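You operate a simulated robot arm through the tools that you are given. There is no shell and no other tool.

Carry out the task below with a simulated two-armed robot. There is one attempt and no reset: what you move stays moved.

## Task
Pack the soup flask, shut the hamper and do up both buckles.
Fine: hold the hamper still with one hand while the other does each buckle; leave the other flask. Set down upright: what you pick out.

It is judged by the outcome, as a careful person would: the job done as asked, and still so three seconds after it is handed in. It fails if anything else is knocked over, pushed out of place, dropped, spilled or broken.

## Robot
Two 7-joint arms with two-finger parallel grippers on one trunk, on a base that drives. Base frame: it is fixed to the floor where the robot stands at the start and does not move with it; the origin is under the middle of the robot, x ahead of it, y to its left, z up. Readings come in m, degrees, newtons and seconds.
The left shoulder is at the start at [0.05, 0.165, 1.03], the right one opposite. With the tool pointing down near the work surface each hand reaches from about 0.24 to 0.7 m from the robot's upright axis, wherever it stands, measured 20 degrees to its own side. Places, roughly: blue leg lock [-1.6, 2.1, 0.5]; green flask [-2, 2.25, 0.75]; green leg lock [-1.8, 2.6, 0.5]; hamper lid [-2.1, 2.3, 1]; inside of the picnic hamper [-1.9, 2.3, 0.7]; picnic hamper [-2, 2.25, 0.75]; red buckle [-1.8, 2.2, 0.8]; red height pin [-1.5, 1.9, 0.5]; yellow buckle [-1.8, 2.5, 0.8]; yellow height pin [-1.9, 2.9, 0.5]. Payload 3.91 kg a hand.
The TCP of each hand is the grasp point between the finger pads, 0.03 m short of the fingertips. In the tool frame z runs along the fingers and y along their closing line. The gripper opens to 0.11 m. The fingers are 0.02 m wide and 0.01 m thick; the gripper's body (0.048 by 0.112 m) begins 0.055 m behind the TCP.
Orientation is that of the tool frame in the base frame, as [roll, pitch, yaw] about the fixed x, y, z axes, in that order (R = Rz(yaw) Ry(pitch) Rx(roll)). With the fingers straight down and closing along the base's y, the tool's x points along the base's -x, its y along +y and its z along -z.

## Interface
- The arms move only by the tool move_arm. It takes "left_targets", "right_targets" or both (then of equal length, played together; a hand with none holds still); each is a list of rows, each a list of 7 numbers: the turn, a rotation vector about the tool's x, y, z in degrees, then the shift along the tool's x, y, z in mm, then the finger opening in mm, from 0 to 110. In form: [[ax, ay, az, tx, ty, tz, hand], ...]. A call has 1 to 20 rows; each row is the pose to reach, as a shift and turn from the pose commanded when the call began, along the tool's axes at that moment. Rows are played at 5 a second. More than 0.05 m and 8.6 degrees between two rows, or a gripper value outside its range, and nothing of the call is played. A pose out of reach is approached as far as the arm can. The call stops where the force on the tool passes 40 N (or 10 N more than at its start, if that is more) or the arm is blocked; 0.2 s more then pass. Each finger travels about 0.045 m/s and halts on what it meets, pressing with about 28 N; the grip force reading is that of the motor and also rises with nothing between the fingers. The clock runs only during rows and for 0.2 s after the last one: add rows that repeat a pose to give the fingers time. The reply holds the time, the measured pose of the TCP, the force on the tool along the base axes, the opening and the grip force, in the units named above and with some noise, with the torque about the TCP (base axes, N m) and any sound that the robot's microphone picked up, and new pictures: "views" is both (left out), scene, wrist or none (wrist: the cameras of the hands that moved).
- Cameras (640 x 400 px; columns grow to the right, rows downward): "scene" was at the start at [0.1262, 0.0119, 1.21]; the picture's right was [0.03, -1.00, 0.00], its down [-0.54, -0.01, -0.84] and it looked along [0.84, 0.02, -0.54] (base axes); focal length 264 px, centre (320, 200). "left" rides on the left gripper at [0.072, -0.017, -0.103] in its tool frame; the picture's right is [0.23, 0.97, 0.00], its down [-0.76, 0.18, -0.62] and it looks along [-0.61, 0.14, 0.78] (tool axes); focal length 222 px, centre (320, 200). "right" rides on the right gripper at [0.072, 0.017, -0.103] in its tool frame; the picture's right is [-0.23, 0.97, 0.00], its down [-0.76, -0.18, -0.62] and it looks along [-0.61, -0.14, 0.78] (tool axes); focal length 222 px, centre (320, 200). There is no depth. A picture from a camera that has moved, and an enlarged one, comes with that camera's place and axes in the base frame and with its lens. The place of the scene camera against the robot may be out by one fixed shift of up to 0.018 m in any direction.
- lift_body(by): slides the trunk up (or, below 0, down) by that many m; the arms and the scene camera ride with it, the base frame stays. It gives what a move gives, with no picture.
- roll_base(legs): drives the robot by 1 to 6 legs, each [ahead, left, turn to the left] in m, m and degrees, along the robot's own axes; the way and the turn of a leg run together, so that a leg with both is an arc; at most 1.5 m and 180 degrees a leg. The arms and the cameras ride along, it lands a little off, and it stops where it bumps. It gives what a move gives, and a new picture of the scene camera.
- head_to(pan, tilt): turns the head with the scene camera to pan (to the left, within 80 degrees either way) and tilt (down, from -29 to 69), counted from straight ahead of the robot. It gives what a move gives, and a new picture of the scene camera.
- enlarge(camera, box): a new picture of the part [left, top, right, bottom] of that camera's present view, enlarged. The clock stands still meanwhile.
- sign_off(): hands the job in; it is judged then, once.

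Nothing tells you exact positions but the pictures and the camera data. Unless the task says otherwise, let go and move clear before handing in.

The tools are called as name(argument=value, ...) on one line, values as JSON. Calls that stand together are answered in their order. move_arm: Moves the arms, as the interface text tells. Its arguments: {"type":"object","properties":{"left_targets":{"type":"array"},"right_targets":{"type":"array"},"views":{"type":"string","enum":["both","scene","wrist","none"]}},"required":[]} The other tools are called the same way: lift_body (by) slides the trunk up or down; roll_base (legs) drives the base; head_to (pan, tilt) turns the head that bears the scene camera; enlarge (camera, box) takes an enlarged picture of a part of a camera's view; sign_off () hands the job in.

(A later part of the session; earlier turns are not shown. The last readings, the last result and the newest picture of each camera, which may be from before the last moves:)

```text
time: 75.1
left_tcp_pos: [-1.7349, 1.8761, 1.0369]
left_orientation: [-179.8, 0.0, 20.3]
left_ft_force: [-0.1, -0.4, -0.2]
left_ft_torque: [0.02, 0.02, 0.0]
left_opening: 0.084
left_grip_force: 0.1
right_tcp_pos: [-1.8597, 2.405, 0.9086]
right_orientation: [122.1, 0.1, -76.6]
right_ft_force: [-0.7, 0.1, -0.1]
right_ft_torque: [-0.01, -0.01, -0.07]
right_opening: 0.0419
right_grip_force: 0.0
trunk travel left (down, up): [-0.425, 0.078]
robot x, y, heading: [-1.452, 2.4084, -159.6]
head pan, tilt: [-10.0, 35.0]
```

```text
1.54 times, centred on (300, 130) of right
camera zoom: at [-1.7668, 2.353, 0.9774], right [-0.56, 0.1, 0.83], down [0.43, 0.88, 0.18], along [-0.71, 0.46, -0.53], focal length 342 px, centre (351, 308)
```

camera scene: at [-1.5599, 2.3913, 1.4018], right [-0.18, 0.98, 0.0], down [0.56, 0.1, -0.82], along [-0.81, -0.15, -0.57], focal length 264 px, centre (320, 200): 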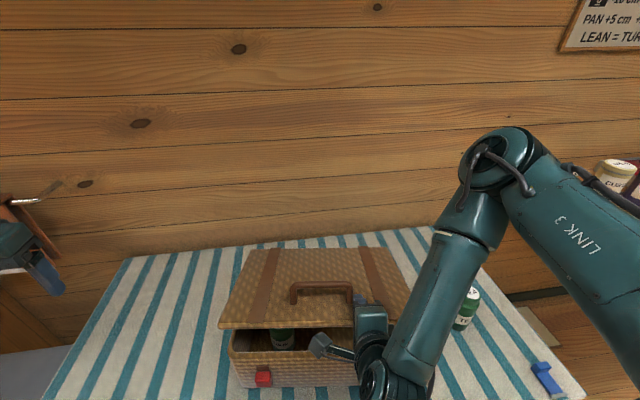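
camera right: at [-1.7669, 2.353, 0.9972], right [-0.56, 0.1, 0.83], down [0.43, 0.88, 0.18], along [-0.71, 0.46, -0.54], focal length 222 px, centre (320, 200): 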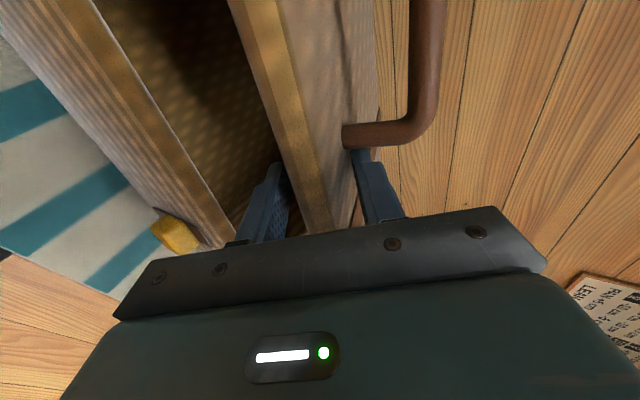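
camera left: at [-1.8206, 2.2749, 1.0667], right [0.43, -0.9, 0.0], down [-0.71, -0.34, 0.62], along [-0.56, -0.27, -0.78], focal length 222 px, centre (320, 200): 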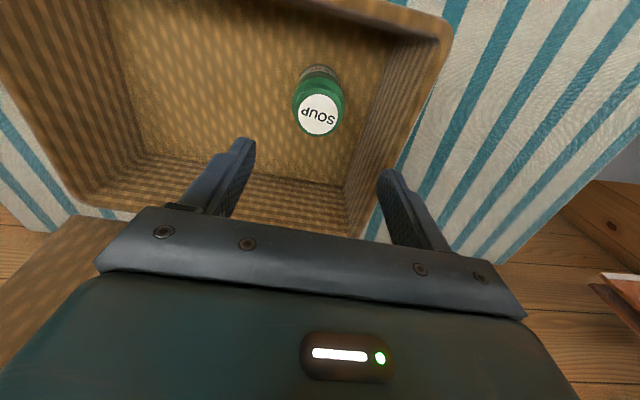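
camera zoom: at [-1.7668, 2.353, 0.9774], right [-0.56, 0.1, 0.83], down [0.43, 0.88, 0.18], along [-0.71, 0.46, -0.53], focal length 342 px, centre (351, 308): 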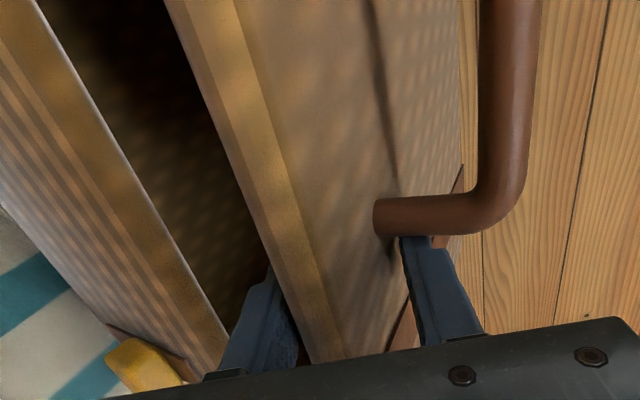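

The lid is open only a hand's breadth now. I lower another 2 cm and watch the force.

lift_body(by=-0.018)

enlarge(camera="scene", box=[200, 230, 440, 400])

enlarge(camera="right", box=[100, 0, 500, 260])

```text
time: 75.7
left_tcp_pos: [-1.734, 1.8755, 1.019]
left_orientation: [-179.9, -0.1, 20.4]
left_ft_force: [0.5, 0.1, 0.0]
left_ft_torque: [0.0, 0.0, -0.02]
left_opening: 0.0837
left_grip_force: 0.1
right_tcp_pos: [-1.8597, 2.406, 0.8901]
right_orientation: [122.1, 0.2, -76.8]
right_ft_force: [5.0, 1.7, 3.8]
right_ft_torque: [-0.54, 1.17, -0.01]
right_opening: 0.0436
right_grip_force: 28.4
trunk travel left (down, up): [-0.407, 0.096]
robot x, y, heading: [-1.4516, 2.404, -159.7]
head pan, tilt: [-10.0, 35.0]
```

```text
2.35 times, centred on (320, 315) of scene
camera zoom: at [-1.5586, 2.3912, 1.364], right [-0.18, 0.98, 0.0], down [0.56, 0.1, -0.82], along [-0.81, -0.15, -0.57], focal length 621 px, centre (320, -71)
```

zoom: 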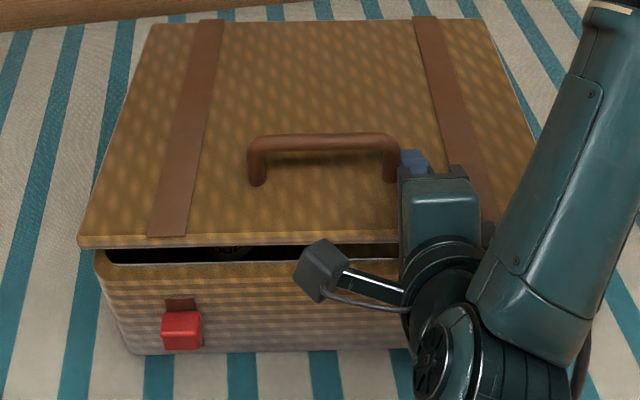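

```text
1.54 times, centred on (300, 130) of right
camera zoom: at [-1.7663, 2.3533, 0.96], right [-0.55, 0.1, 0.83], down [0.43, 0.88, 0.18], along [-0.71, 0.46, -0.53], focal length 342 px, centre (351, 308)
```

zoom: 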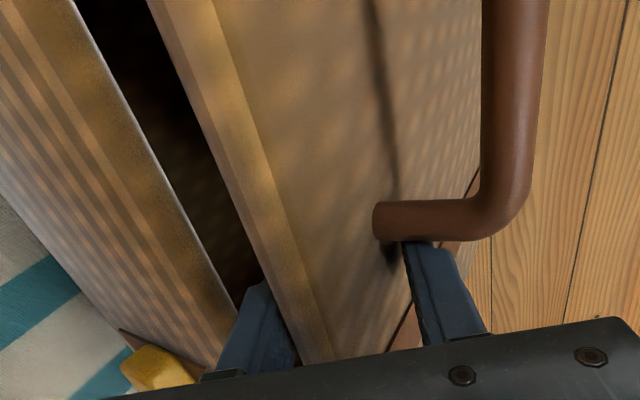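

The lid is almost shut and snug between the fingers. I loosen the fingers slightly so nothing is wedged before drawing them out.

move_arm(right_targets=[[0, 0, 0, 0, 0, 0, 50], [0, 0, 0, 0, 0, 0, 56], [0, 0, 0, 0, 0, 0, 56]], views="wrist")

```text
time: 76.5
left_tcp_pos: [-1.7357, 1.8773, 1.018]
left_orientation: [-179.9, 0.0, 20.3]
left_ft_force: [-0.3, 1.0, -0.4]
left_ft_torque: [-0.02, -0.02, -0.02]
left_opening: 0.0842
left_grip_force: 0.0
right_tcp_pos: [-1.8606, 2.4064, 0.8899]
right_orientation: [122.2, 0.0, -76.9]
right_ft_force: [-1.1, 2.2, -0.9]
right_ft_torque: [-0.05, -0.02, -0.01]
right_opening: 0.0554
right_grip_force: 0.0
trunk travel left (down, up): [-0.407, 0.096]
robot x, y, heading: [-1.4504, 2.4056, -160.0]
head pan, tilt: [-10.0, 35.0]
camera right: at [-1.7672, 2.3534, 0.9591], right [-0.56, 0.1, 0.83], down [0.43, 0.88, 0.18], along [-0.71, 0.46, -0.53], focal length 222 px, centre (320, 200)
```

right: 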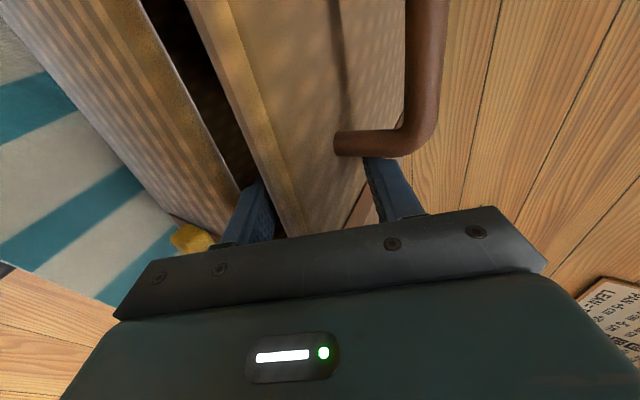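

Forces are down to nothing. I back the base off 12 cm so the fingers slide straight out from under the lid edge and it settles the last centimetre.

roll_base(legs=[[-0.12, 0, 0]])

```text
time: 77.8
left_tcp_pos: [-1.6243, 1.9179, 1.0185]
left_orientation: [-180.0, 0.1, 20.4]
left_ft_force: [0.3, -0.1, -0.1]
left_ft_torque: [-0.04, -0.03, 0.01]
left_opening: 0.0839
left_grip_force: 0.0
right_tcp_pos: [-1.7474, 2.448, 0.8899]
right_orientation: [122.3, 0.1, -76.8]
right_ft_force: [2.7, 3.2, 0.8]
right_ft_torque: [-0.07, 0.05, -0.06]
right_opening: 0.0544
right_grip_force: 0.0
trunk travel left (down, up): [-0.407, 0.096]
robot x, y, heading: [-1.3426, 2.4494, -159.6]
head pan, tilt: [-10.0, 35.0]
camera scene: at [-1.4481, 2.4324, 1.3638], right [-0.18, 0.98, 0.0], down [0.56, 0.1, -0.82], along [-0.81, -0.15, -0.57], focal length 264 px, centre (320, 200)
```

scene: 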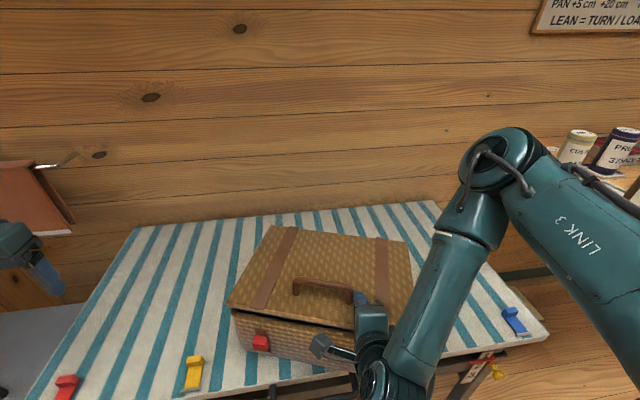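

The hamper has been drawn toward me along with the hand — a finger seems to have caught the handle. I stop and look closely before doing anything else.

enlarge(camera="scene", box=[200, 210, 440, 400])

enlarge(camera="right", box=[0, 0, 640, 400])

head_to(pan=-5, tilt=52)

```text
2.11 times, centred on (320, 305) of scene
camera zoom: at [-1.4481, 2.4324, 1.3638], right [-0.18, 0.98, 0.0], down [0.56, 0.1, -0.82], along [-0.81, -0.15, -0.57], focal length 556 px, centre (320, -21)
```

zoom: 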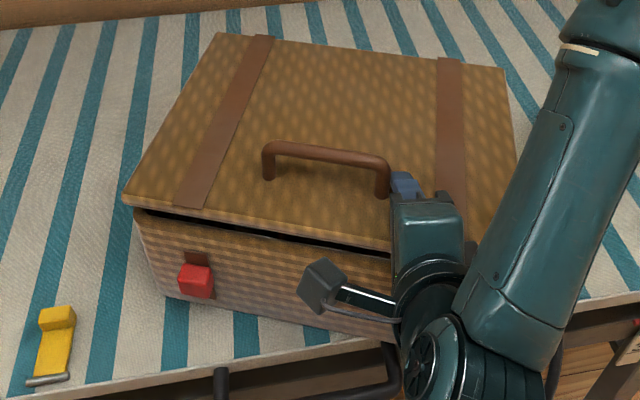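

```text
1.00 times, centred on (320, 200) of right (not enlarged: the box is as wide or as high as the picture)
camera zoom: at [-1.6552, 2.3949, 0.9587], right [-0.56, 0.1, 0.82], down [0.43, 0.88, 0.18], along [-0.71, 0.46, -0.54], focal length 222 px, centre (320, 200)
```

zoom: 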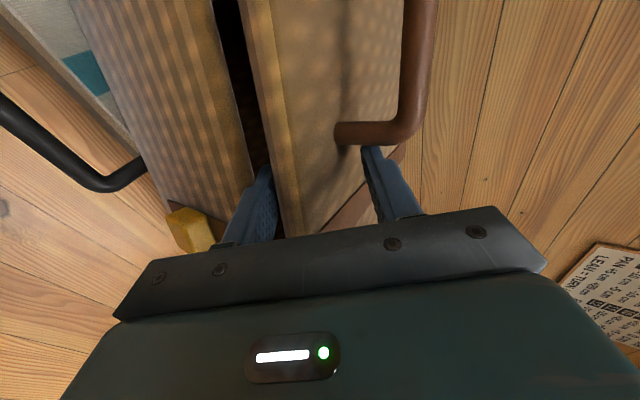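

```text
time: 78.6
left_tcp_pos: [-1.6246, 1.9169, 1.0187]
left_orientation: [-180.0, 0.0, 20.4]
left_ft_force: [-0.1, 0.4, -0.3]
left_ft_torque: [0.02, 0.02, -0.01]
left_opening: 0.0838
left_grip_force: 0.0
right_tcp_pos: [-1.748, 2.4482, 0.8888]
right_orientation: [122.2, 0.2, -76.8]
right_ft_force: [1.1, 2.0, 1.8]
right_ft_torque: [0.0, 0.0, 0.01]
right_opening: 0.0548
right_grip_force: 0.0
trunk travel left (down, up): [-0.407, 0.096]
robot x, y, heading: [-1.3403, 2.4458, -159.5]
head pan, tilt: [-5.0, 52.0]
camera scene: at [-1.4341, 2.4282, 1.3396], right [-0.26, 0.96, 0.0], down [0.76, 0.21, -0.62], along [-0.59, -0.16, -0.79], focal length 264 px, centre (320, 200)
```

scene: 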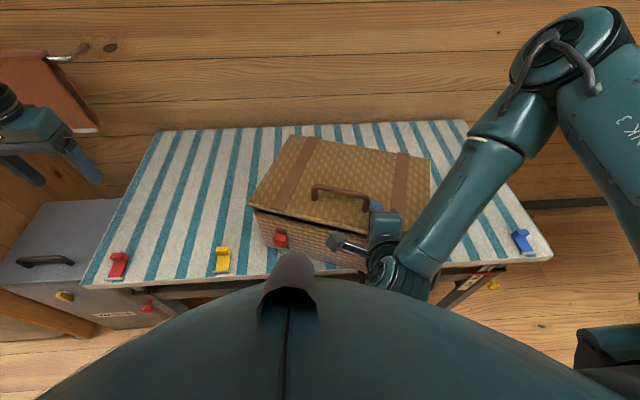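

The lower finger had hooked inside the front wall, so the hamper was dragged ~10 cm and turned; nothing fell. I'll measure where it sits now, then free the finger upward before any withdrawal.

enlarge(camera="scene", box=[240, 120, 440, 280])

enlarge(camera="right", box=[180, 60, 460, 240])

```text
2.50 times, centred on (340, 200) of scene
camera zoom: at [-1.4341, 2.4282, 1.3396], right [-0.26, 0.96, 0.0], down [0.76, 0.21, -0.62], along [-0.59, -0.16, -0.79], focal length 660 px, centre (270, 200)
```

zoom: 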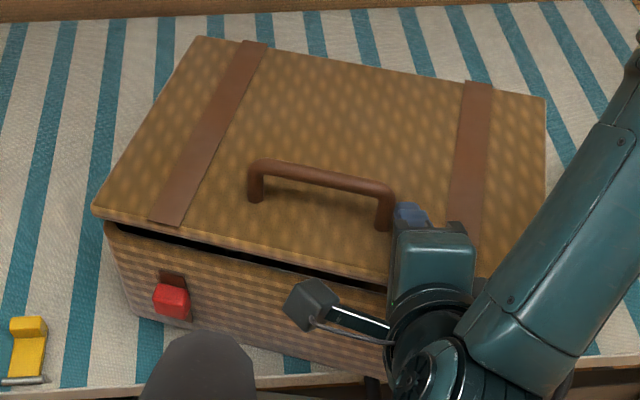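

```text
2.22 times, centred on (320, 150) of right
camera zoom: at [-1.6553, 2.3948, 0.9588], right [-0.56, 0.1, 0.82], down [0.43, 0.88, 0.19], along [-0.71, 0.46, -0.53], focal length 494 px, centre (320, 311)
```

zoom: 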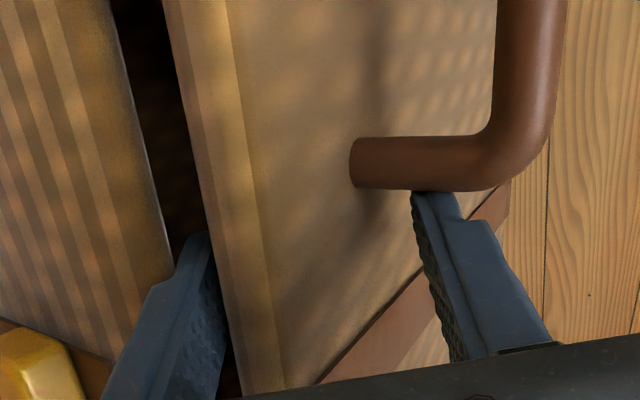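

The hamper now sits about 10 cm nearer me and turned ~14°, its front-right corner slightly over the table edge but stable. I'll raise the trunk 2.5 cm so the lower finger clears the rim.

lift_body(by=0.025)

enlarge(camera="right", box=[120, 40, 480, 260])

enlarge(camera="scene", box=[240, 120, 440, 280])

```text
time: 79.3
left_tcp_pos: [-1.6236, 1.9168, 1.0438]
left_orientation: [-180.0, 0.0, 20.3]
left_ft_force: [0.3, 0.7, -0.1]
left_ft_torque: [-0.03, 0.0, 0.03]
left_opening: 0.084
left_grip_force: 0.0
right_tcp_pos: [-1.7482, 2.4484, 0.9136]
right_orientation: [122.3, 0.2, -76.9]
right_ft_force: [-0.6, 3.9, 1.5]
right_ft_torque: [-0.07, 0.08, -0.17]
right_opening: 0.0564
right_grip_force: 0.8
trunk travel left (down, up): [-0.432, 0.071]
robot x, y, heading: [-1.3414, 2.4515, -159.6]
head pan, tilt: [-5.0, 52.0]
```

```text
1.78 times, centred on (300, 150) of right
camera zoom: at [-1.6554, 2.3952, 0.9838], right [-0.56, 0.1, 0.82], down [0.43, 0.88, 0.19], along [-0.71, 0.46, -0.53], focal length 395 px, centre (356, 289)
```

zoom: 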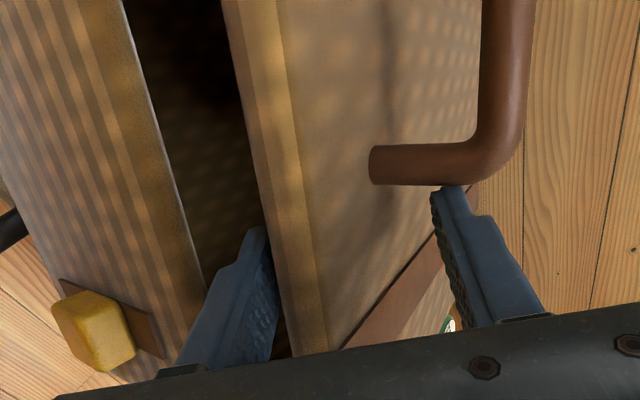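

```text
2.50 times, centred on (340, 200) of scene
camera zoom: at [-1.4342, 2.4285, 1.3646], right [-0.26, 0.96, 0.0], down [0.76, 0.21, -0.62], along [-0.59, -0.16, -0.79], focal length 660 px, centre (270, 200)
```

zoom: 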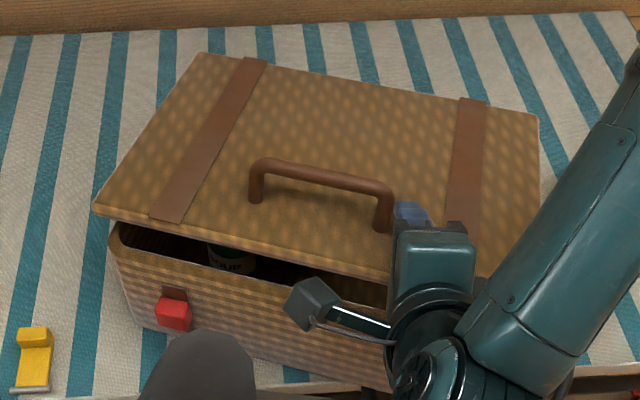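

The lower finger is now clear above the rim and the flask still stands. I lower a touch and back straight out; the back-direction also slides the upper finger away from the handle.

lift_body(by=-0.008)

roll_base(legs=[[-0.05, 0, 0]])

```text
time: 79.8
left_tcp_pos: [-1.6228, 1.9185, 1.0347]
left_orientation: [-179.9, 0.0, 20.3]
left_ft_force: [0.1, 0.1, 0.0]
left_ft_torque: [-0.03, 0.02, -0.02]
left_opening: 0.084
left_grip_force: 0.1
right_tcp_pos: [-1.7474, 2.4474, 0.9054]
right_orientation: [122.4, 0.2, -76.7]
right_ft_force: [2.0, 2.3, -2.1]
right_ft_torque: [-0.02, -0.07, -0.11]
right_opening: 0.0567
right_grip_force: 0.6
trunk travel left (down, up): [-0.424, 0.079]
robot x, y, heading: [-1.3441, 2.4499, -159.7]
head pan, tilt: [-5.0, 52.0]
```

```text
time: 80.8
left_tcp_pos: [-1.5767, 1.9364, 1.0354]
left_orientation: [-179.9, 0.0, 20.3]
left_ft_force: [0.8, -0.6, 0.3]
left_ft_torque: [-0.03, 0.03, -0.03]
left_opening: 0.0839
left_grip_force: 0.1
right_tcp_pos: [-1.702, 2.4663, 0.9066]
right_orientation: [122.2, 0.2, -76.8]
right_ft_force: [-0.4, 0.3, -0.5]
right_ft_torque: [0.0, -0.02, -0.01]
right_opening: 0.0563
right_grip_force: 0.0
trunk travel left (down, up): [-0.424, 0.079]
robot x, y, heading: [-1.2929, 2.4615, -159.8]
head pan, tilt: [-5.0, 52.0]
camera scene: at [-1.3871, 2.4457, 1.3566], right [-0.26, 0.96, 0.0], down [0.76, 0.21, -0.62], along [-0.59, -0.16, -0.79], focal length 264 px, centre (320, 200)
```

scene: 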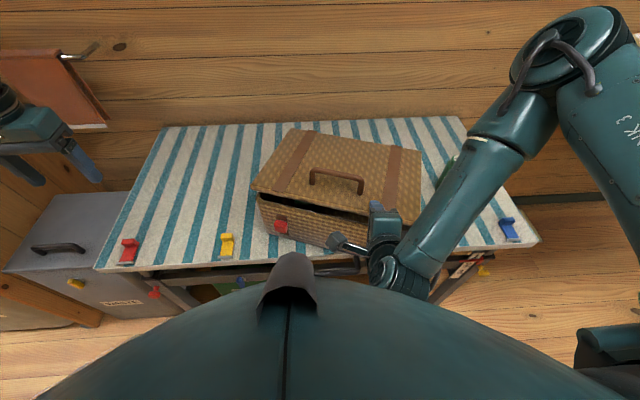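

The hand slipped free with the hamper staying put; the lid still stands slightly open. Let me zoom in.

enlarge(camera="scene", box=[230, 115, 450, 275])

enlarge(camera="right", box=[0, 0, 640, 400])

```text
2.50 times, centred on (340, 195) of scene
camera zoom: at [-1.3871, 2.4457, 1.3566], right [-0.26, 0.96, 0.0], down [0.76, 0.21, -0.62], along [-0.59, -0.16, -0.79], focal length 660 px, centre (270, 212)
```

zoom: 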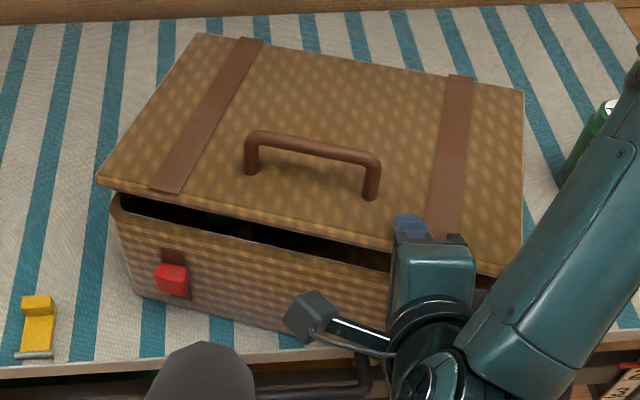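

```text
1.00 times, centred on (320, 200) of right (not enlarged: the box is as wide or as high as the picture)
camera zoom: at [-1.6086, 2.4123, 0.976], right [-0.56, 0.1, 0.82], down [0.43, 0.88, 0.18], along [-0.71, 0.46, -0.53], focal length 222 px, centre (320, 200)
```

zoom: 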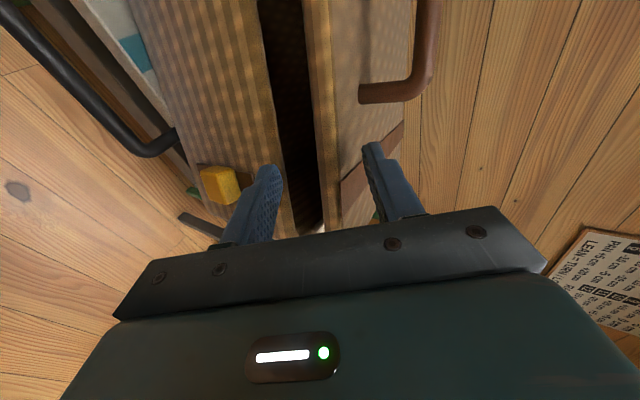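

The lid now holds itself nearly shut (~1.5 cm gap at the front) and the hamper hasn't moved further. I raise the right hand clear and turn it to point straight down, to take the carrying handle and set the hamper back square.

move_arm(right_targets=[[0, 0, 0, 0, 25, -16, 60], [0, 0, 0, 0, 50, -32, 60], [8, 0, 0, 0, 72, -45, 60], [16, 0, 0, 0, 92, -58, 60], [24, 0, 0, 0, 110, -69, 60], [32, 0, 0, 0, 127, -80, 60], [40, 0, 0, 0, 127, -80, 60], [48, 0, 0, 0, 127, -80, 60], [56, 0, 0, 0, 127, -80, 60], [57.8, 0, 0, 0, 127, -80, 60]])

```text
time: 83.0
left_tcp_pos: [-1.5782, 1.9349, 1.0344]
left_orientation: [-179.8, 0.1, 20.3]
left_ft_force: [0.0, -0.4, 0.4]
left_ft_torque: [-0.05, 0.04, -0.02]
left_opening: 0.0841
left_grip_force: 0.0
right_tcp_pos: [-1.7012, 2.4648, 1.0564]
right_orientation: [-179.8, 0.3, -76.7]
right_ft_force: [0.3, -1.0, -0.2]
right_ft_torque: [-0.01, 0.04, 0.0]
right_opening: 0.0596
right_grip_force: 0.0
trunk travel left (down, up): [-0.424, 0.079]
robot x, y, heading: [-1.299, 2.4653, -160.1]
head pan, tilt: [-5.0, 52.0]
camera scene: at [-1.3881, 2.4453, 1.3565], right [-0.26, 0.96, 0.0], down [0.76, 0.21, -0.62], along [-0.59, -0.16, -0.79], focal length 264 px, centre (320, 200)
camera right: at [-1.7021, 2.3898, 1.1602], right [-1.0, 0.0, 0.0], down [0.0, 0.78, 0.63], along [0.0, 0.63, -0.78], focal length 222 px, centre (320, 200)
```

scene: 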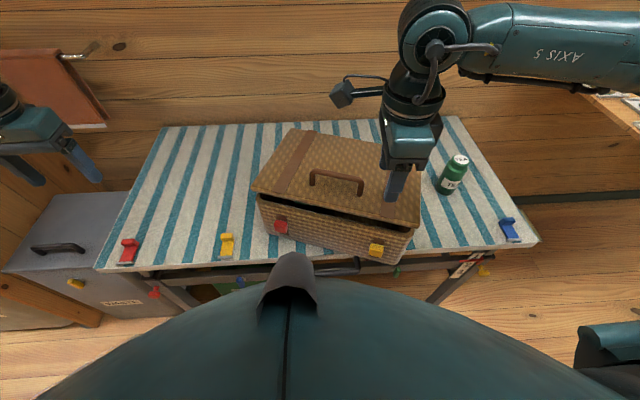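
right: 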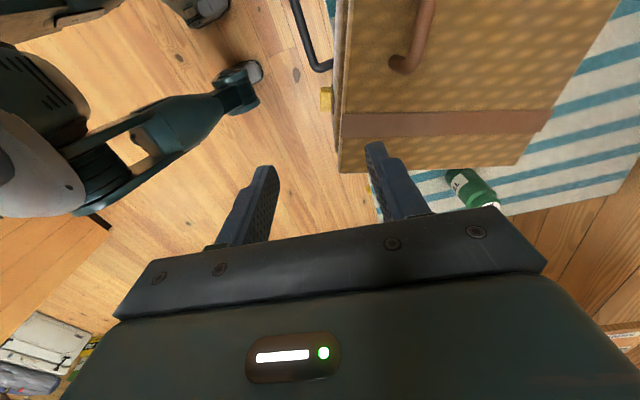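

The hand is clear and straight, and the tea flask is untouched. I'll zoom in to see the lid gap and the handle.

enlarge(camera="scene", box=[235, 115, 455, 275])

enlarge(camera="right", box=[280, 0, 600, 200])

```text
2.50 times, centred on (345, 195) of scene
camera zoom: at [-1.3881, 2.4453, 1.3565], right [-0.26, 0.96, 0.0], down [0.76, 0.21, -0.62], along [-0.59, -0.16, -0.79], focal length 660 px, centre (258, 212)
```

zoom: 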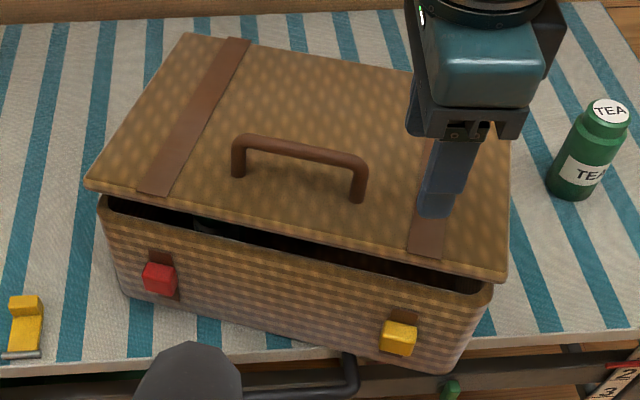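

```text
2.00 times, centred on (440, 100) of right
camera zoom: at [-1.7021, 2.3898, 1.1602], right [-1.0, 0.0, 0.0], down [0.0, 0.78, 0.63], along [0.0, 0.63, -0.78], focal length 444 px, centre (80, 400)
```

zoom: 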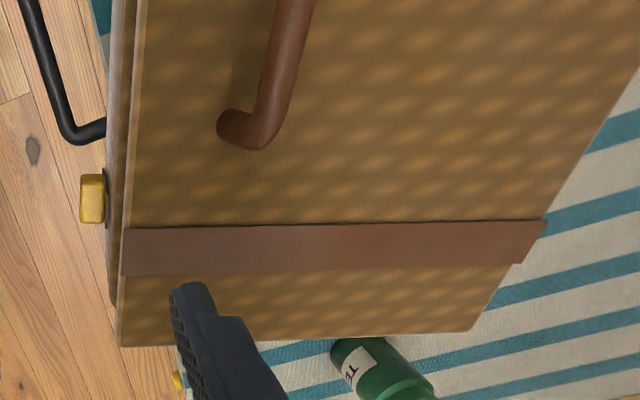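

The handle bar runs across at about (-1.796, 2.370), z≈0.92. I bring the right hand above it, lined up with it, fingers open fore-and-aft.

move_arm(right_targets=[[0, 0, 3.3, 17.6, 28.4, 9, 60], [0, 0, 6.6, 35.2, 56.8, 18, 60], [0, 0, 10, 52.9, 85.3, 27, 60], [0, 0, 13.3, 70.5, 113.7, 36.4, 60], [0, 0, 13.3, 70.5, 113.7, 36.4, 60]])

enlarge(camera="right", box=[160, 0, 480, 240])

```text
time: 84.2
left_tcp_pos: [-1.5775, 1.9351, 1.0355]
left_orientation: [-179.9, 0.0, 20.3]
left_ft_force: [0.9, 1.1, 1.0]
left_ft_torque: [-0.02, -0.01, -0.01]
left_opening: 0.084
left_grip_force: 0.1
right_tcp_pos: [-1.7963, 2.3702, 1.019]
right_orientation: [180.0, 0.2, -90.1]
right_ft_force: [-0.5, 0.7, -0.5]
right_ft_torque: [0.01, -0.02, 0.01]
right_opening: 0.06
right_grip_force: 0.1
trunk travel left (down, up): [-0.424, 0.079]
robot x, y, heading: [-1.2956, 2.466, -159.7]
head pan, tilt: [-5.0, 52.0]
camera scene: at [-1.388, 2.4456, 1.3565], right [-0.26, 0.96, 0.0], down [0.76, 0.21, -0.62], along [-0.59, -0.16, -0.79], focal length 264 px, centre (320, 200)
camera right: at [-1.8142, 2.2971, 1.1233], right [-0.97, 0.23, 0.0], down [0.18, 0.76, 0.63], along [0.14, 0.61, -0.78], focal length 222 px, centre (320, 200)
```

scene: 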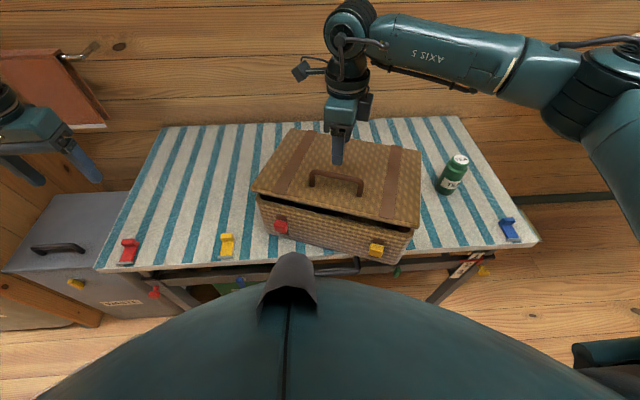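
right: 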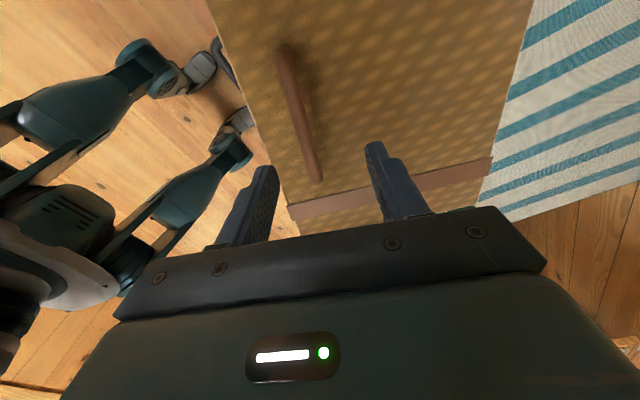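

```text
1.67 times, centred on (320, 120) of right
camera zoom: at [-1.8142, 2.2971, 1.1233], right [-0.97, 0.23, 0.0], down [0.18, 0.76, 0.63], along [0.14, 0.61, -0.78], focal length 370 px, centre (320, 333)
```

zoom: 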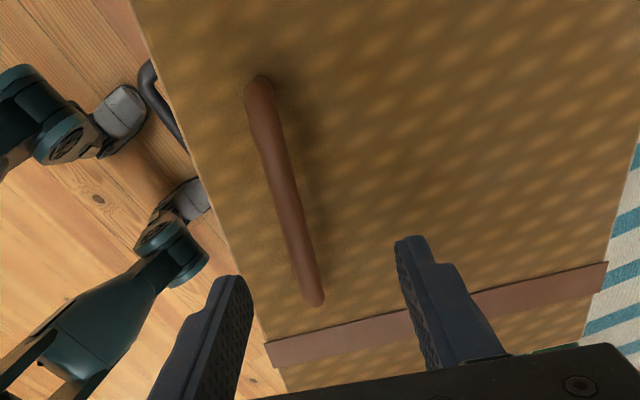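

The handle bar is 12 mm nearer to me and a bit higher than I thought (bar z≈0.93, lid still ajar ~7°). I correct and come down astride it.

move_arm(right_targets=[[0, 0, 0, 2, -12.3, 10, 60], [0, 0, 0, 2, -12.3, 40, 60], [0, 0, 0, 2, -12.3, 70, 60], [0, 0, 0, 2, -12.3, 89, 60], [0, 0, 0, 2, -12.3, 89, 60]])

enlarge(camera="right", box=[160, 0, 480, 240])

```text
time: 85.4
left_tcp_pos: [-1.5781, 1.934, 1.0359]
left_orientation: [-179.9, 0.0, 20.3]
left_ft_force: [0.0, 0.6, 0.1]
left_ft_torque: [0.03, -0.01, -0.01]
left_opening: 0.084
left_grip_force: 0.0
right_tcp_pos: [-1.7837, 2.3675, 0.9282]
right_orientation: [179.9, 0.2, -90.2]
right_ft_force: [0.2, 0.1, 0.6]
right_ft_torque: [-0.01, 0.02, 0.02]
right_opening: 0.06
right_grip_force: 0.1
trunk travel left (down, up): [-0.424, 0.079]
robot x, y, heading: [-1.2971, 2.4686, -159.8]
head pan, tilt: [-5.0, 52.0]
camera scene: at [-1.3881, 2.4453, 1.3565], right [-0.26, 0.96, 0.0], down [0.76, 0.21, -0.62], along [-0.59, -0.16, -0.79], focal length 264 px, centre (320, 200)
camera right: at [-1.801, 2.2936, 1.033], right [-0.97, 0.23, 0.0], down [0.18, 0.76, 0.63], along [0.14, 0.61, -0.78], focal length 222 px, centre (320, 200)
```

scene: 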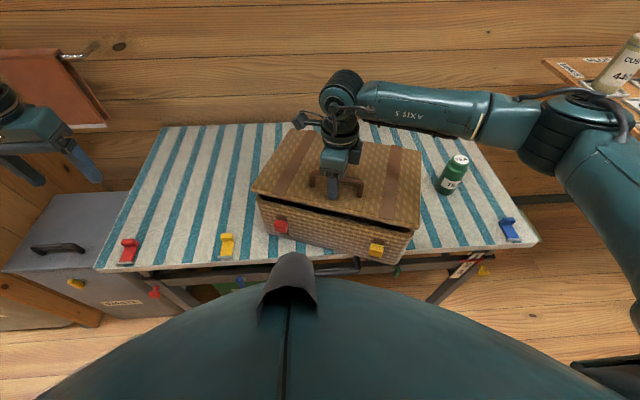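
right: 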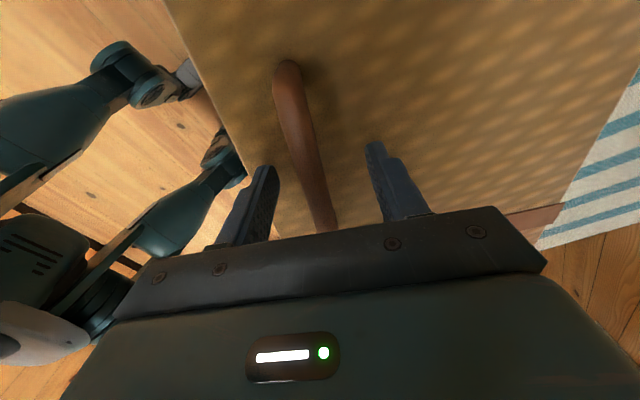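

```text
1.67 times, centred on (320, 120) of right
camera zoom: at [-1.801, 2.2936, 1.033], right [-0.97, 0.23, 0.0], down [0.18, 0.76, 0.63], along [0.14, 0.61, -0.78], focal length 370 px, centre (320, 333)
```

zoom: 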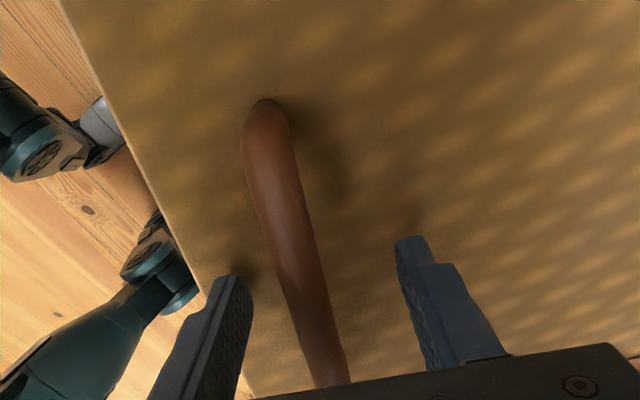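

The bar runs neatly between the fingers. I close on it.

move_arm(right_targets=[[0, 0, 0, 0, 0, 0, 40], [0, 0, 0, 0, 0, 0, 20], [0, 0, 0, 0, 0, 0, 6], [0, 0, 0, 0, 0, 0, 6], [0, 0, 0, 0, 0, 0, 6]], views="wrist")

```text
time: 86.6
left_tcp_pos: [-1.5789, 1.9346, 1.0353]
left_orientation: [-180.0, 0.0, 20.3]
left_ft_force: [0.6, 0.1, -0.9]
left_ft_torque: [0.0, -0.01, -0.02]
left_opening: 0.084
left_grip_force: 0.0
right_tcp_pos: [-1.783, 2.366, 0.9297]
right_orientation: [-180.0, 0.2, -89.9]
right_ft_force: [7.7, 1.7, 0.4]
right_ft_torque: [0.13, 0.01, -0.21]
right_opening: 0.0135
right_grip_force: 28.1
trunk travel left (down, up): [-0.424, 0.079]
robot x, y, heading: [-1.2971, 2.4649, -159.9]
head pan, tilt: [-5.0, 52.0]
camera right: at [-1.8, 2.2936, 1.0336], right [-0.97, 0.23, 0.0], down [0.18, 0.76, 0.63], along [0.14, 0.61, -0.78], focal length 222 px, centre (320, 200)
```

right: 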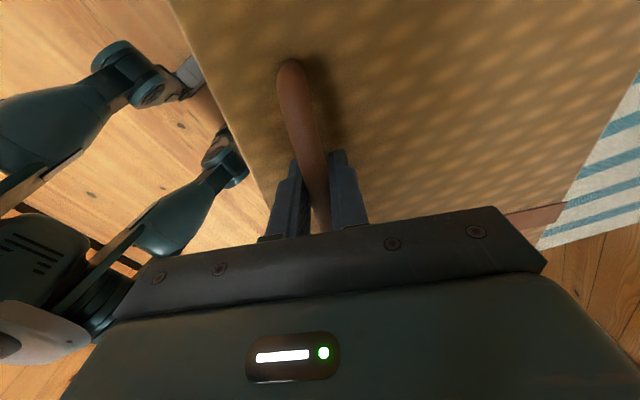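

I have the handle. I press the lid gently down by following its arc, watching the force.

move_arm(right_targets=[[0, 0, 0, 0, -1.5, 5, 6], [0, 0, 0, 0, -3, 10, 6], [0, 0, 0, 0, -4.5, 15, 6], [0, 0, 0, 0, -6, 19, 6], [0, 0, 0, 0, -6, 19, 6]])

enlarge(camera="scene", box=[235, 115, 455, 275])

```text
time: 87.8
left_tcp_pos: [-1.5767, 1.9349, 1.035]
left_orientation: [-179.9, -0.1, 20.3]
left_ft_force: [-0.5, -0.1, -0.4]
left_ft_torque: [0.02, 0.03, 0.01]
left_opening: 0.0841
left_grip_force: 0.0
right_tcp_pos: [-1.7782, 2.3666, 0.9102]
right_orientation: [180.0, 0.2, -90.0]
right_ft_force: [3.6, -4.1, 1.4]
right_ft_torque: [-0.34, 0.14, -0.12]
right_opening: 0.0136
right_grip_force: 27.7
trunk travel left (down, up): [-0.424, 0.079]
robot x, y, heading: [-1.2948, 2.4645, -159.8]
head pan, tilt: [-5.0, 52.0]
camera scene: at [-1.3876, 2.4449, 1.3565], right [-0.26, 0.96, 0.0], down [0.76, 0.21, -0.62], along [-0.59, -0.16, -0.79], focal length 264 px, centre (320, 200)
camera right: at [-1.7954, 2.2946, 1.0145], right [-0.97, 0.23, 0.0], down [0.18, 0.76, 0.63], along [0.14, 0.61, -0.78], focal length 222 px, centre (320, 200)
```

scene: 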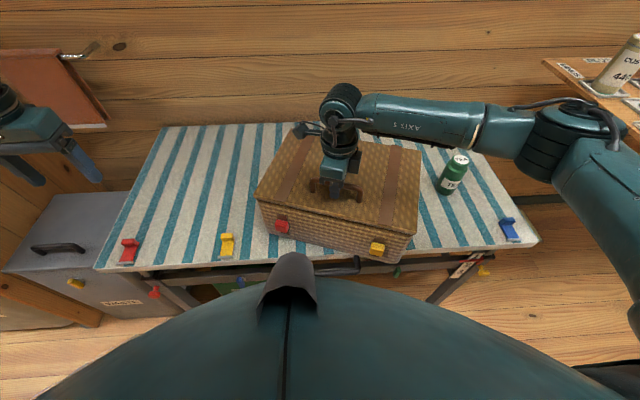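
right: 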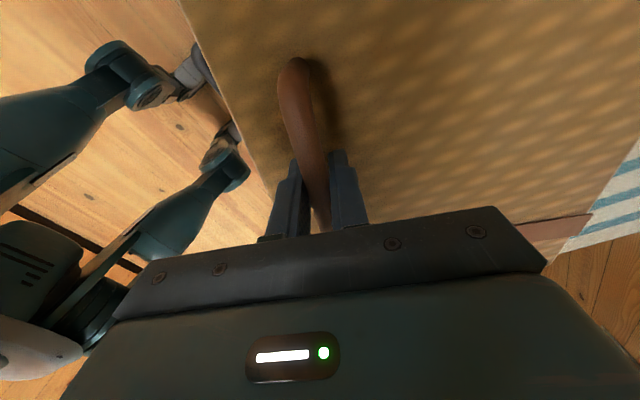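

```text
2.50 times, centred on (345, 195) of scene
camera zoom: at [-1.3876, 2.4449, 1.3565], right [-0.26, 0.96, 0.0], down [0.76, 0.21, -0.62], along [-0.59, -0.16, -0.79], focal length 660 px, centre (258, 212)
```

zoom: 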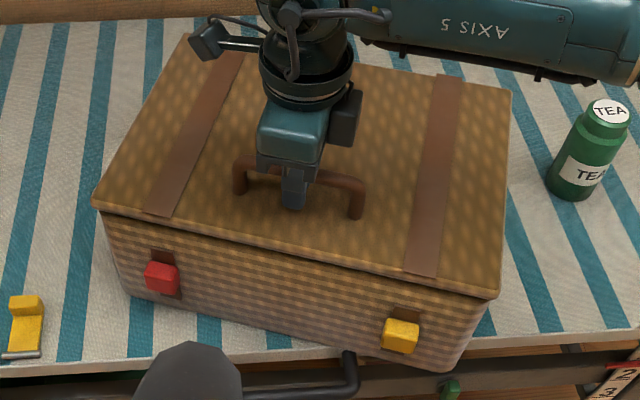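

The lid looks almost fully shut now. A few more millimetres to feel for the stop.

move_arm(right_targets=[[0, 0, 0, 0, -0.7, 2, 6], [0, 0, 0, 0, -1.3, 4, 6], [0, 0, 0, 0, -1.3, 4, 6]], views="none")

enlarge(camera="scene", box=[235, 165, 435, 275])

```text
time: 88.6
left_tcp_pos: [-1.5773, 1.9337, 1.0349]
left_orientation: [-180.0, 0.0, 20.3]
left_ft_force: [-0.6, -0.1, -0.4]
left_ft_torque: [0.01, -0.03, -0.01]
left_opening: 0.084
left_grip_force: 0.0
right_tcp_pos: [-1.7775, 2.3679, 0.9091]
right_orientation: [179.8, 0.1, -90.1]
right_ft_force: [-3.7, -3.8, 18.0]
right_ft_torque: [0.56, 0.03, -0.08]
right_opening: 0.0134
right_grip_force: 28.4
trunk travel left (down, up): [-0.424, 0.079]
robot x, y, heading: [-1.2985, 2.4615, -159.7]
head pan, tilt: [-5.0, 52.0]
```

```text
3.20 times, centred on (335, 220) of scene
camera zoom: at [-1.3871, 2.445, 1.3568], right [-0.26, 0.96, 0.0], down [0.76, 0.21, -0.62], along [-0.59, -0.16, -0.79], focal length 845 px, centre (272, 136)
```

zoom: 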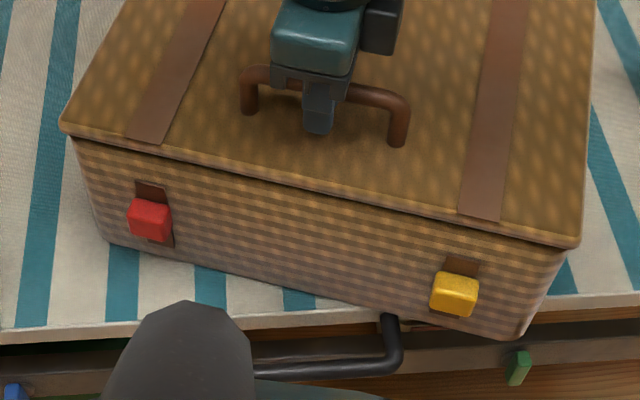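

The lid is shut against its stop (18 N at the handle). I ease off the pressure, then slide and turn the hamper back toward its original place by the handle, in two halves.

move_arm(right_targets=[[0, 0, 0, 0, 0, -2.5, 6], [0, 0, -0.8, 1.5, 6, -2.5, 6], [0, 0, -1.8, 3.4, 12.3, -2.5, 6], [0, 0, -2.7, 5.1, 18.5, -2.5, 6], [0, 0, -3.5, 6.8, 24.6, -2.5, 6], [0, 0, -4.4, 8.5, 30.8, -2.5, 6], [0, 0, -5.2, 10.2, 37, -2.5, 6], [0, 0, -6.1, 12, 43, -2.5, 6], [0, 0, -7, 13.7, 49.2, -2.5, 6], [0, 0, -7, 13.7, 49.2, -2.5, 6]])

enlarge(camera="scene", box=[235, 115, 455, 275])

```text
time: 90.8
left_tcp_pos: [-1.578, 1.9353, 1.034]
left_orientation: [-179.9, 0.0, 20.2]
left_ft_force: [-0.1, 0.2, -0.3]
left_ft_torque: [-0.03, -0.04, 0.0]
left_opening: 0.0839
left_grip_force: 0.1
right_tcp_pos: [-1.8256, 2.3557, 0.9099]
right_orientation: [179.9, 0.1, -83.1]
right_ft_force: [4.8, 2.9, 0.3]
right_ft_torque: [0.0, 0.01, -0.56]
right_opening: 0.0138
right_grip_force: 27.8
trunk travel left (down, up): [-0.424, 0.079]
robot x, y, heading: [-1.297, 2.4677, -159.9]
head pan, tilt: [-5.0, 52.0]
camera scene: at [-1.3877, 2.4455, 1.3565], right [-0.26, 0.96, 0.0], down [0.76, 0.21, -0.62], along [-0.59, -0.16, -0.79], focal length 264 px, centre (320, 200)
camera right: at [-1.8343, 2.2806, 1.0131], right [-0.99, 0.11, 0.0], down [0.08, 0.78, 0.63], along [0.07, 0.62, -0.78], focal length 222 px, centre (320, 200)
```

scene: 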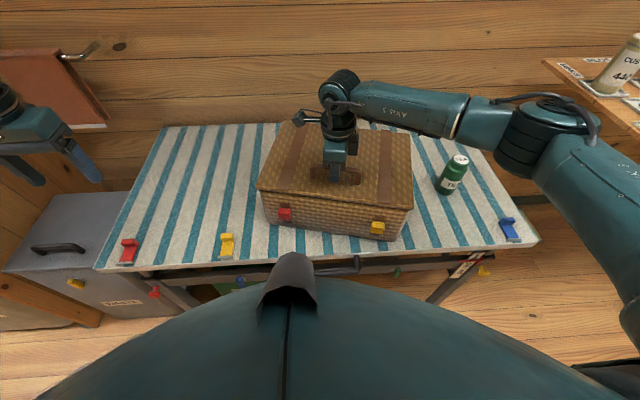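
right: 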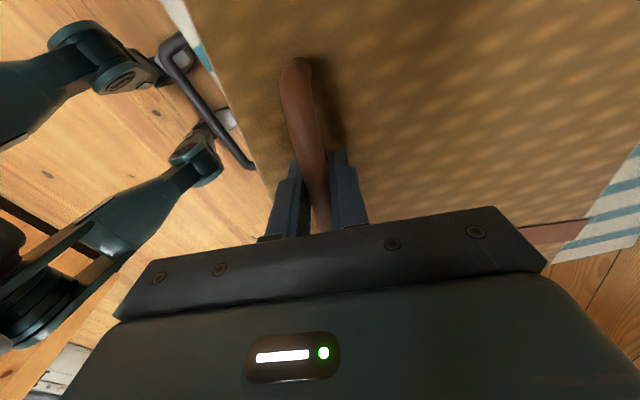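

```text
2.50 times, centred on (345, 195) of scene
camera zoom: at [-1.3877, 2.4455, 1.3565], right [-0.26, 0.96, 0.0], down [0.76, 0.21, -0.62], along [-0.59, -0.16, -0.79], focal length 660 px, centre (258, 212)
```

zoom: 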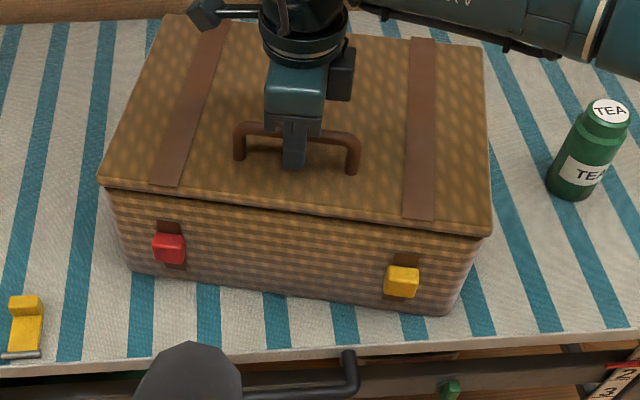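

The hamper slides and turns with the handle just as planned, with the lid staying shut. Second half now.

move_arm(right_targets=[[0, 0, -0.8, 1.1, 6.5, 0, 6], [0, 0, -1.7, 2.2, 13, 0, 6], [0, 0, -2.5, 3.3, 19.4, 0, 6], [0, 0, -3.4, 4.4, 25.9, 0, 6], [0, 0, -4.3, 5.5, 32.4, 0, 6], [0, 0, -5.1, 6.6, 38.9, 0, 6], [0, 0, -6, 7.7, 45.3, 0, 6], [0, 0, -6.8, 8.8, 51.8, 0, 6], [0, 0, -6.8, 8.8, 51.8, 0, 6]], views="scene")

head_to(pan=-10, tilt=38)

enlarge(camera="scene", box=[220, 200, 440, 340])

```text
time: 92.8
left_tcp_pos: [-1.5783, 1.9354, 1.036]
left_orientation: [-179.9, 0.0, 20.3]
left_ft_force: [-0.4, -0.7, -0.9]
left_ft_torque: [0.0, -0.01, 0.02]
left_opening: 0.084
left_grip_force: 0.0
right_tcp_pos: [-1.8748, 2.3402, 0.9098]
right_orientation: [180.0, 0.2, -76.2]
right_ft_force: [3.5, 3.8, -0.3]
right_ft_torque: [-0.02, 0.02, -0.4]
right_opening: 0.0135
right_grip_force: 28.4
trunk travel left (down, up): [-0.424, 0.079]
robot x, y, heading: [-1.2924, 2.4653, -159.9]
head pan, tilt: [-5.0, 52.0]
camera scene: at [-1.3878, 2.4456, 1.3565], right [-0.26, 0.96, 0.0], down [0.76, 0.21, -0.62], along [-0.59, -0.16, -0.79], focal length 264 px, centre (320, 200)
```

scene: 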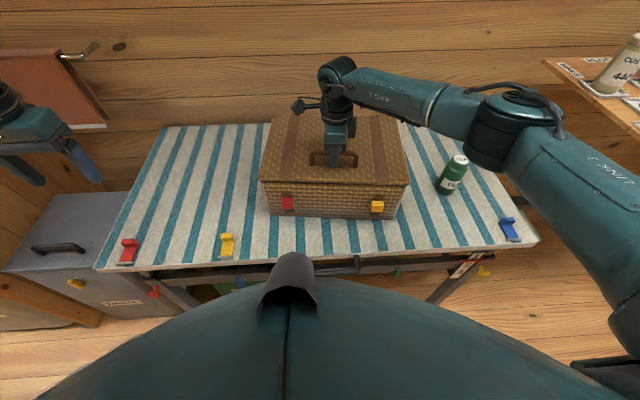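

```text
time: 93.5
left_tcp_pos: [-1.5779, 1.9353, 1.0358]
left_orientation: [-179.9, 0.0, 20.3]
left_ft_force: [-0.2, -0.7, 0.7]
left_ft_torque: [0.02, 0.0, 0.01]
left_opening: 0.0838
left_grip_force: 0.1
right_tcp_pos: [-1.8762, 2.3407, 0.9104]
right_orientation: [179.9, 0.2, -76.2]
right_ft_force: [2.3, 3.0, 0.6]
right_ft_torque: [0.01, 0.03, -0.4]
right_opening: 0.0135
right_grip_force: 27.8
trunk travel left (down, up): [-0.424, 0.079]
robot x, y, heading: [-1.2933, 2.4688, -159.8]
head pan, tilt: [-10.0, 38.0]
camera scene: at [-1.4004, 2.45, 1.3763], right [-0.18, 0.98, 0.0], down [0.61, 0.11, -0.79], along [-0.77, -0.14, -0.62], focal length 264 px, centre (320, 200)
```

scene: 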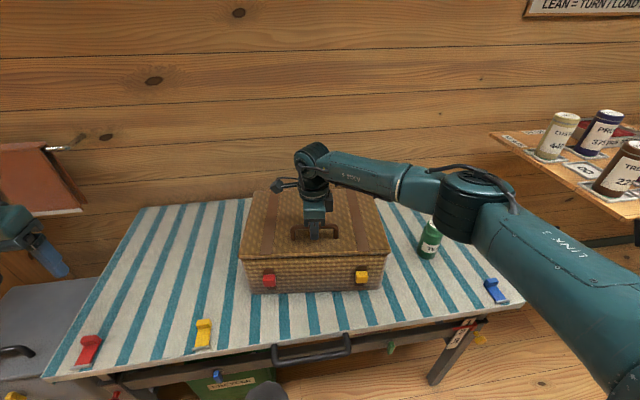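

```text
2.86 times, centred on (330, 270) of scene
camera zoom: at [-1.4004, 2.45, 1.3763], right [-0.18, 0.98, 0.0], down [0.61, 0.11, -0.79], along [-0.77, -0.14, -0.62], focal length 754 px, centre (291, 0)
```

zoom: 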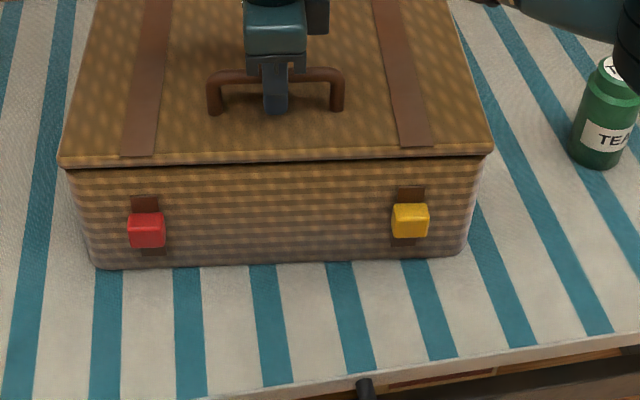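

The hamper is back within about a centimetre of its original place and square, lid shut, tea flask untouched. Keeping the right hand on the handle as the holding hand, I bring the left hand round in front of the red buckle to look at it closely.

move_arm(left_targets=[[0.3, -5, 0.7, 0.5, -39.5, 10, 84], [0.6, -10, 1.5, 1, -79, 25, 84], [0.9, -15, 2.2, 1.5, -118.5, 45, 84], [1.2, -20, 2.9, 2, -158, 70, 84], [1.5, -25, 3.7, 2.5, -197.5, 95, 84], [1.8, -30, 4.4, 3, -237, 122, 84], [2.1, -35, 5.1, 3.5, -276.5, 150, 84], [2.4, -40, 5.9, 4, -316, 178, 84], [2.7, -44.9, 6.6, 4.6, -355.5, 206, 84]])

```text
time: 95.5
left_tcp_pos: [-1.701, 2.2708, 0.8298]
left_orientation: [-179.5, 45.2, 13.9]
left_ft_force: [-0.7, -0.1, -0.3]
left_ft_torque: [0.03, -0.03, 0.01]
left_opening: 0.0842
left_grip_force: 0.1
right_tcp_pos: [-1.8752, 2.3414, 0.9109]
right_orientation: [-179.9, 0.2, -76.2]
right_ft_force: [0.4, 6.0, -0.8]
right_ft_torque: [-0.88, -0.22, -0.22]
right_opening: 0.0135
right_grip_force: 28.0
trunk travel left (down, up): [-0.424, 0.079]
robot x, y, heading: [-1.2983, 2.4662, -159.5]
head pan, tilt: [-10.0, 38.0]
camera scene: at [-1.4003, 2.4499, 1.3761], right [-0.18, 0.98, 0.0], down [0.61, 0.11, -0.79], along [-0.78, -0.14, -0.62], focal length 264 px, centre (320, 200)
camera left: at [-1.5822, 2.3176, 0.8505], right [0.38, -0.91, -0.17], down [-0.05, -0.2, 0.98], along [-0.92, -0.37, -0.12], focal length 222 px, centre (320, 200)
```

scene: 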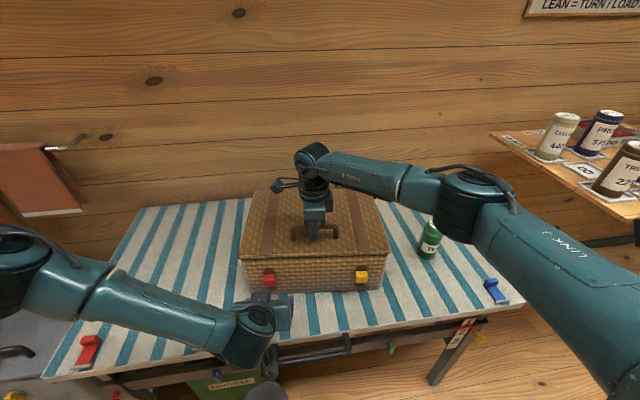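
left: 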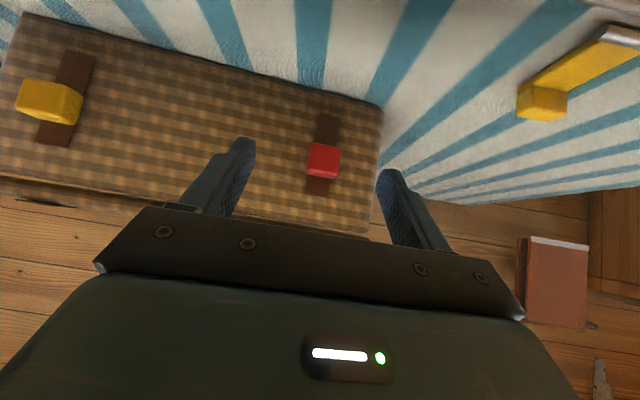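

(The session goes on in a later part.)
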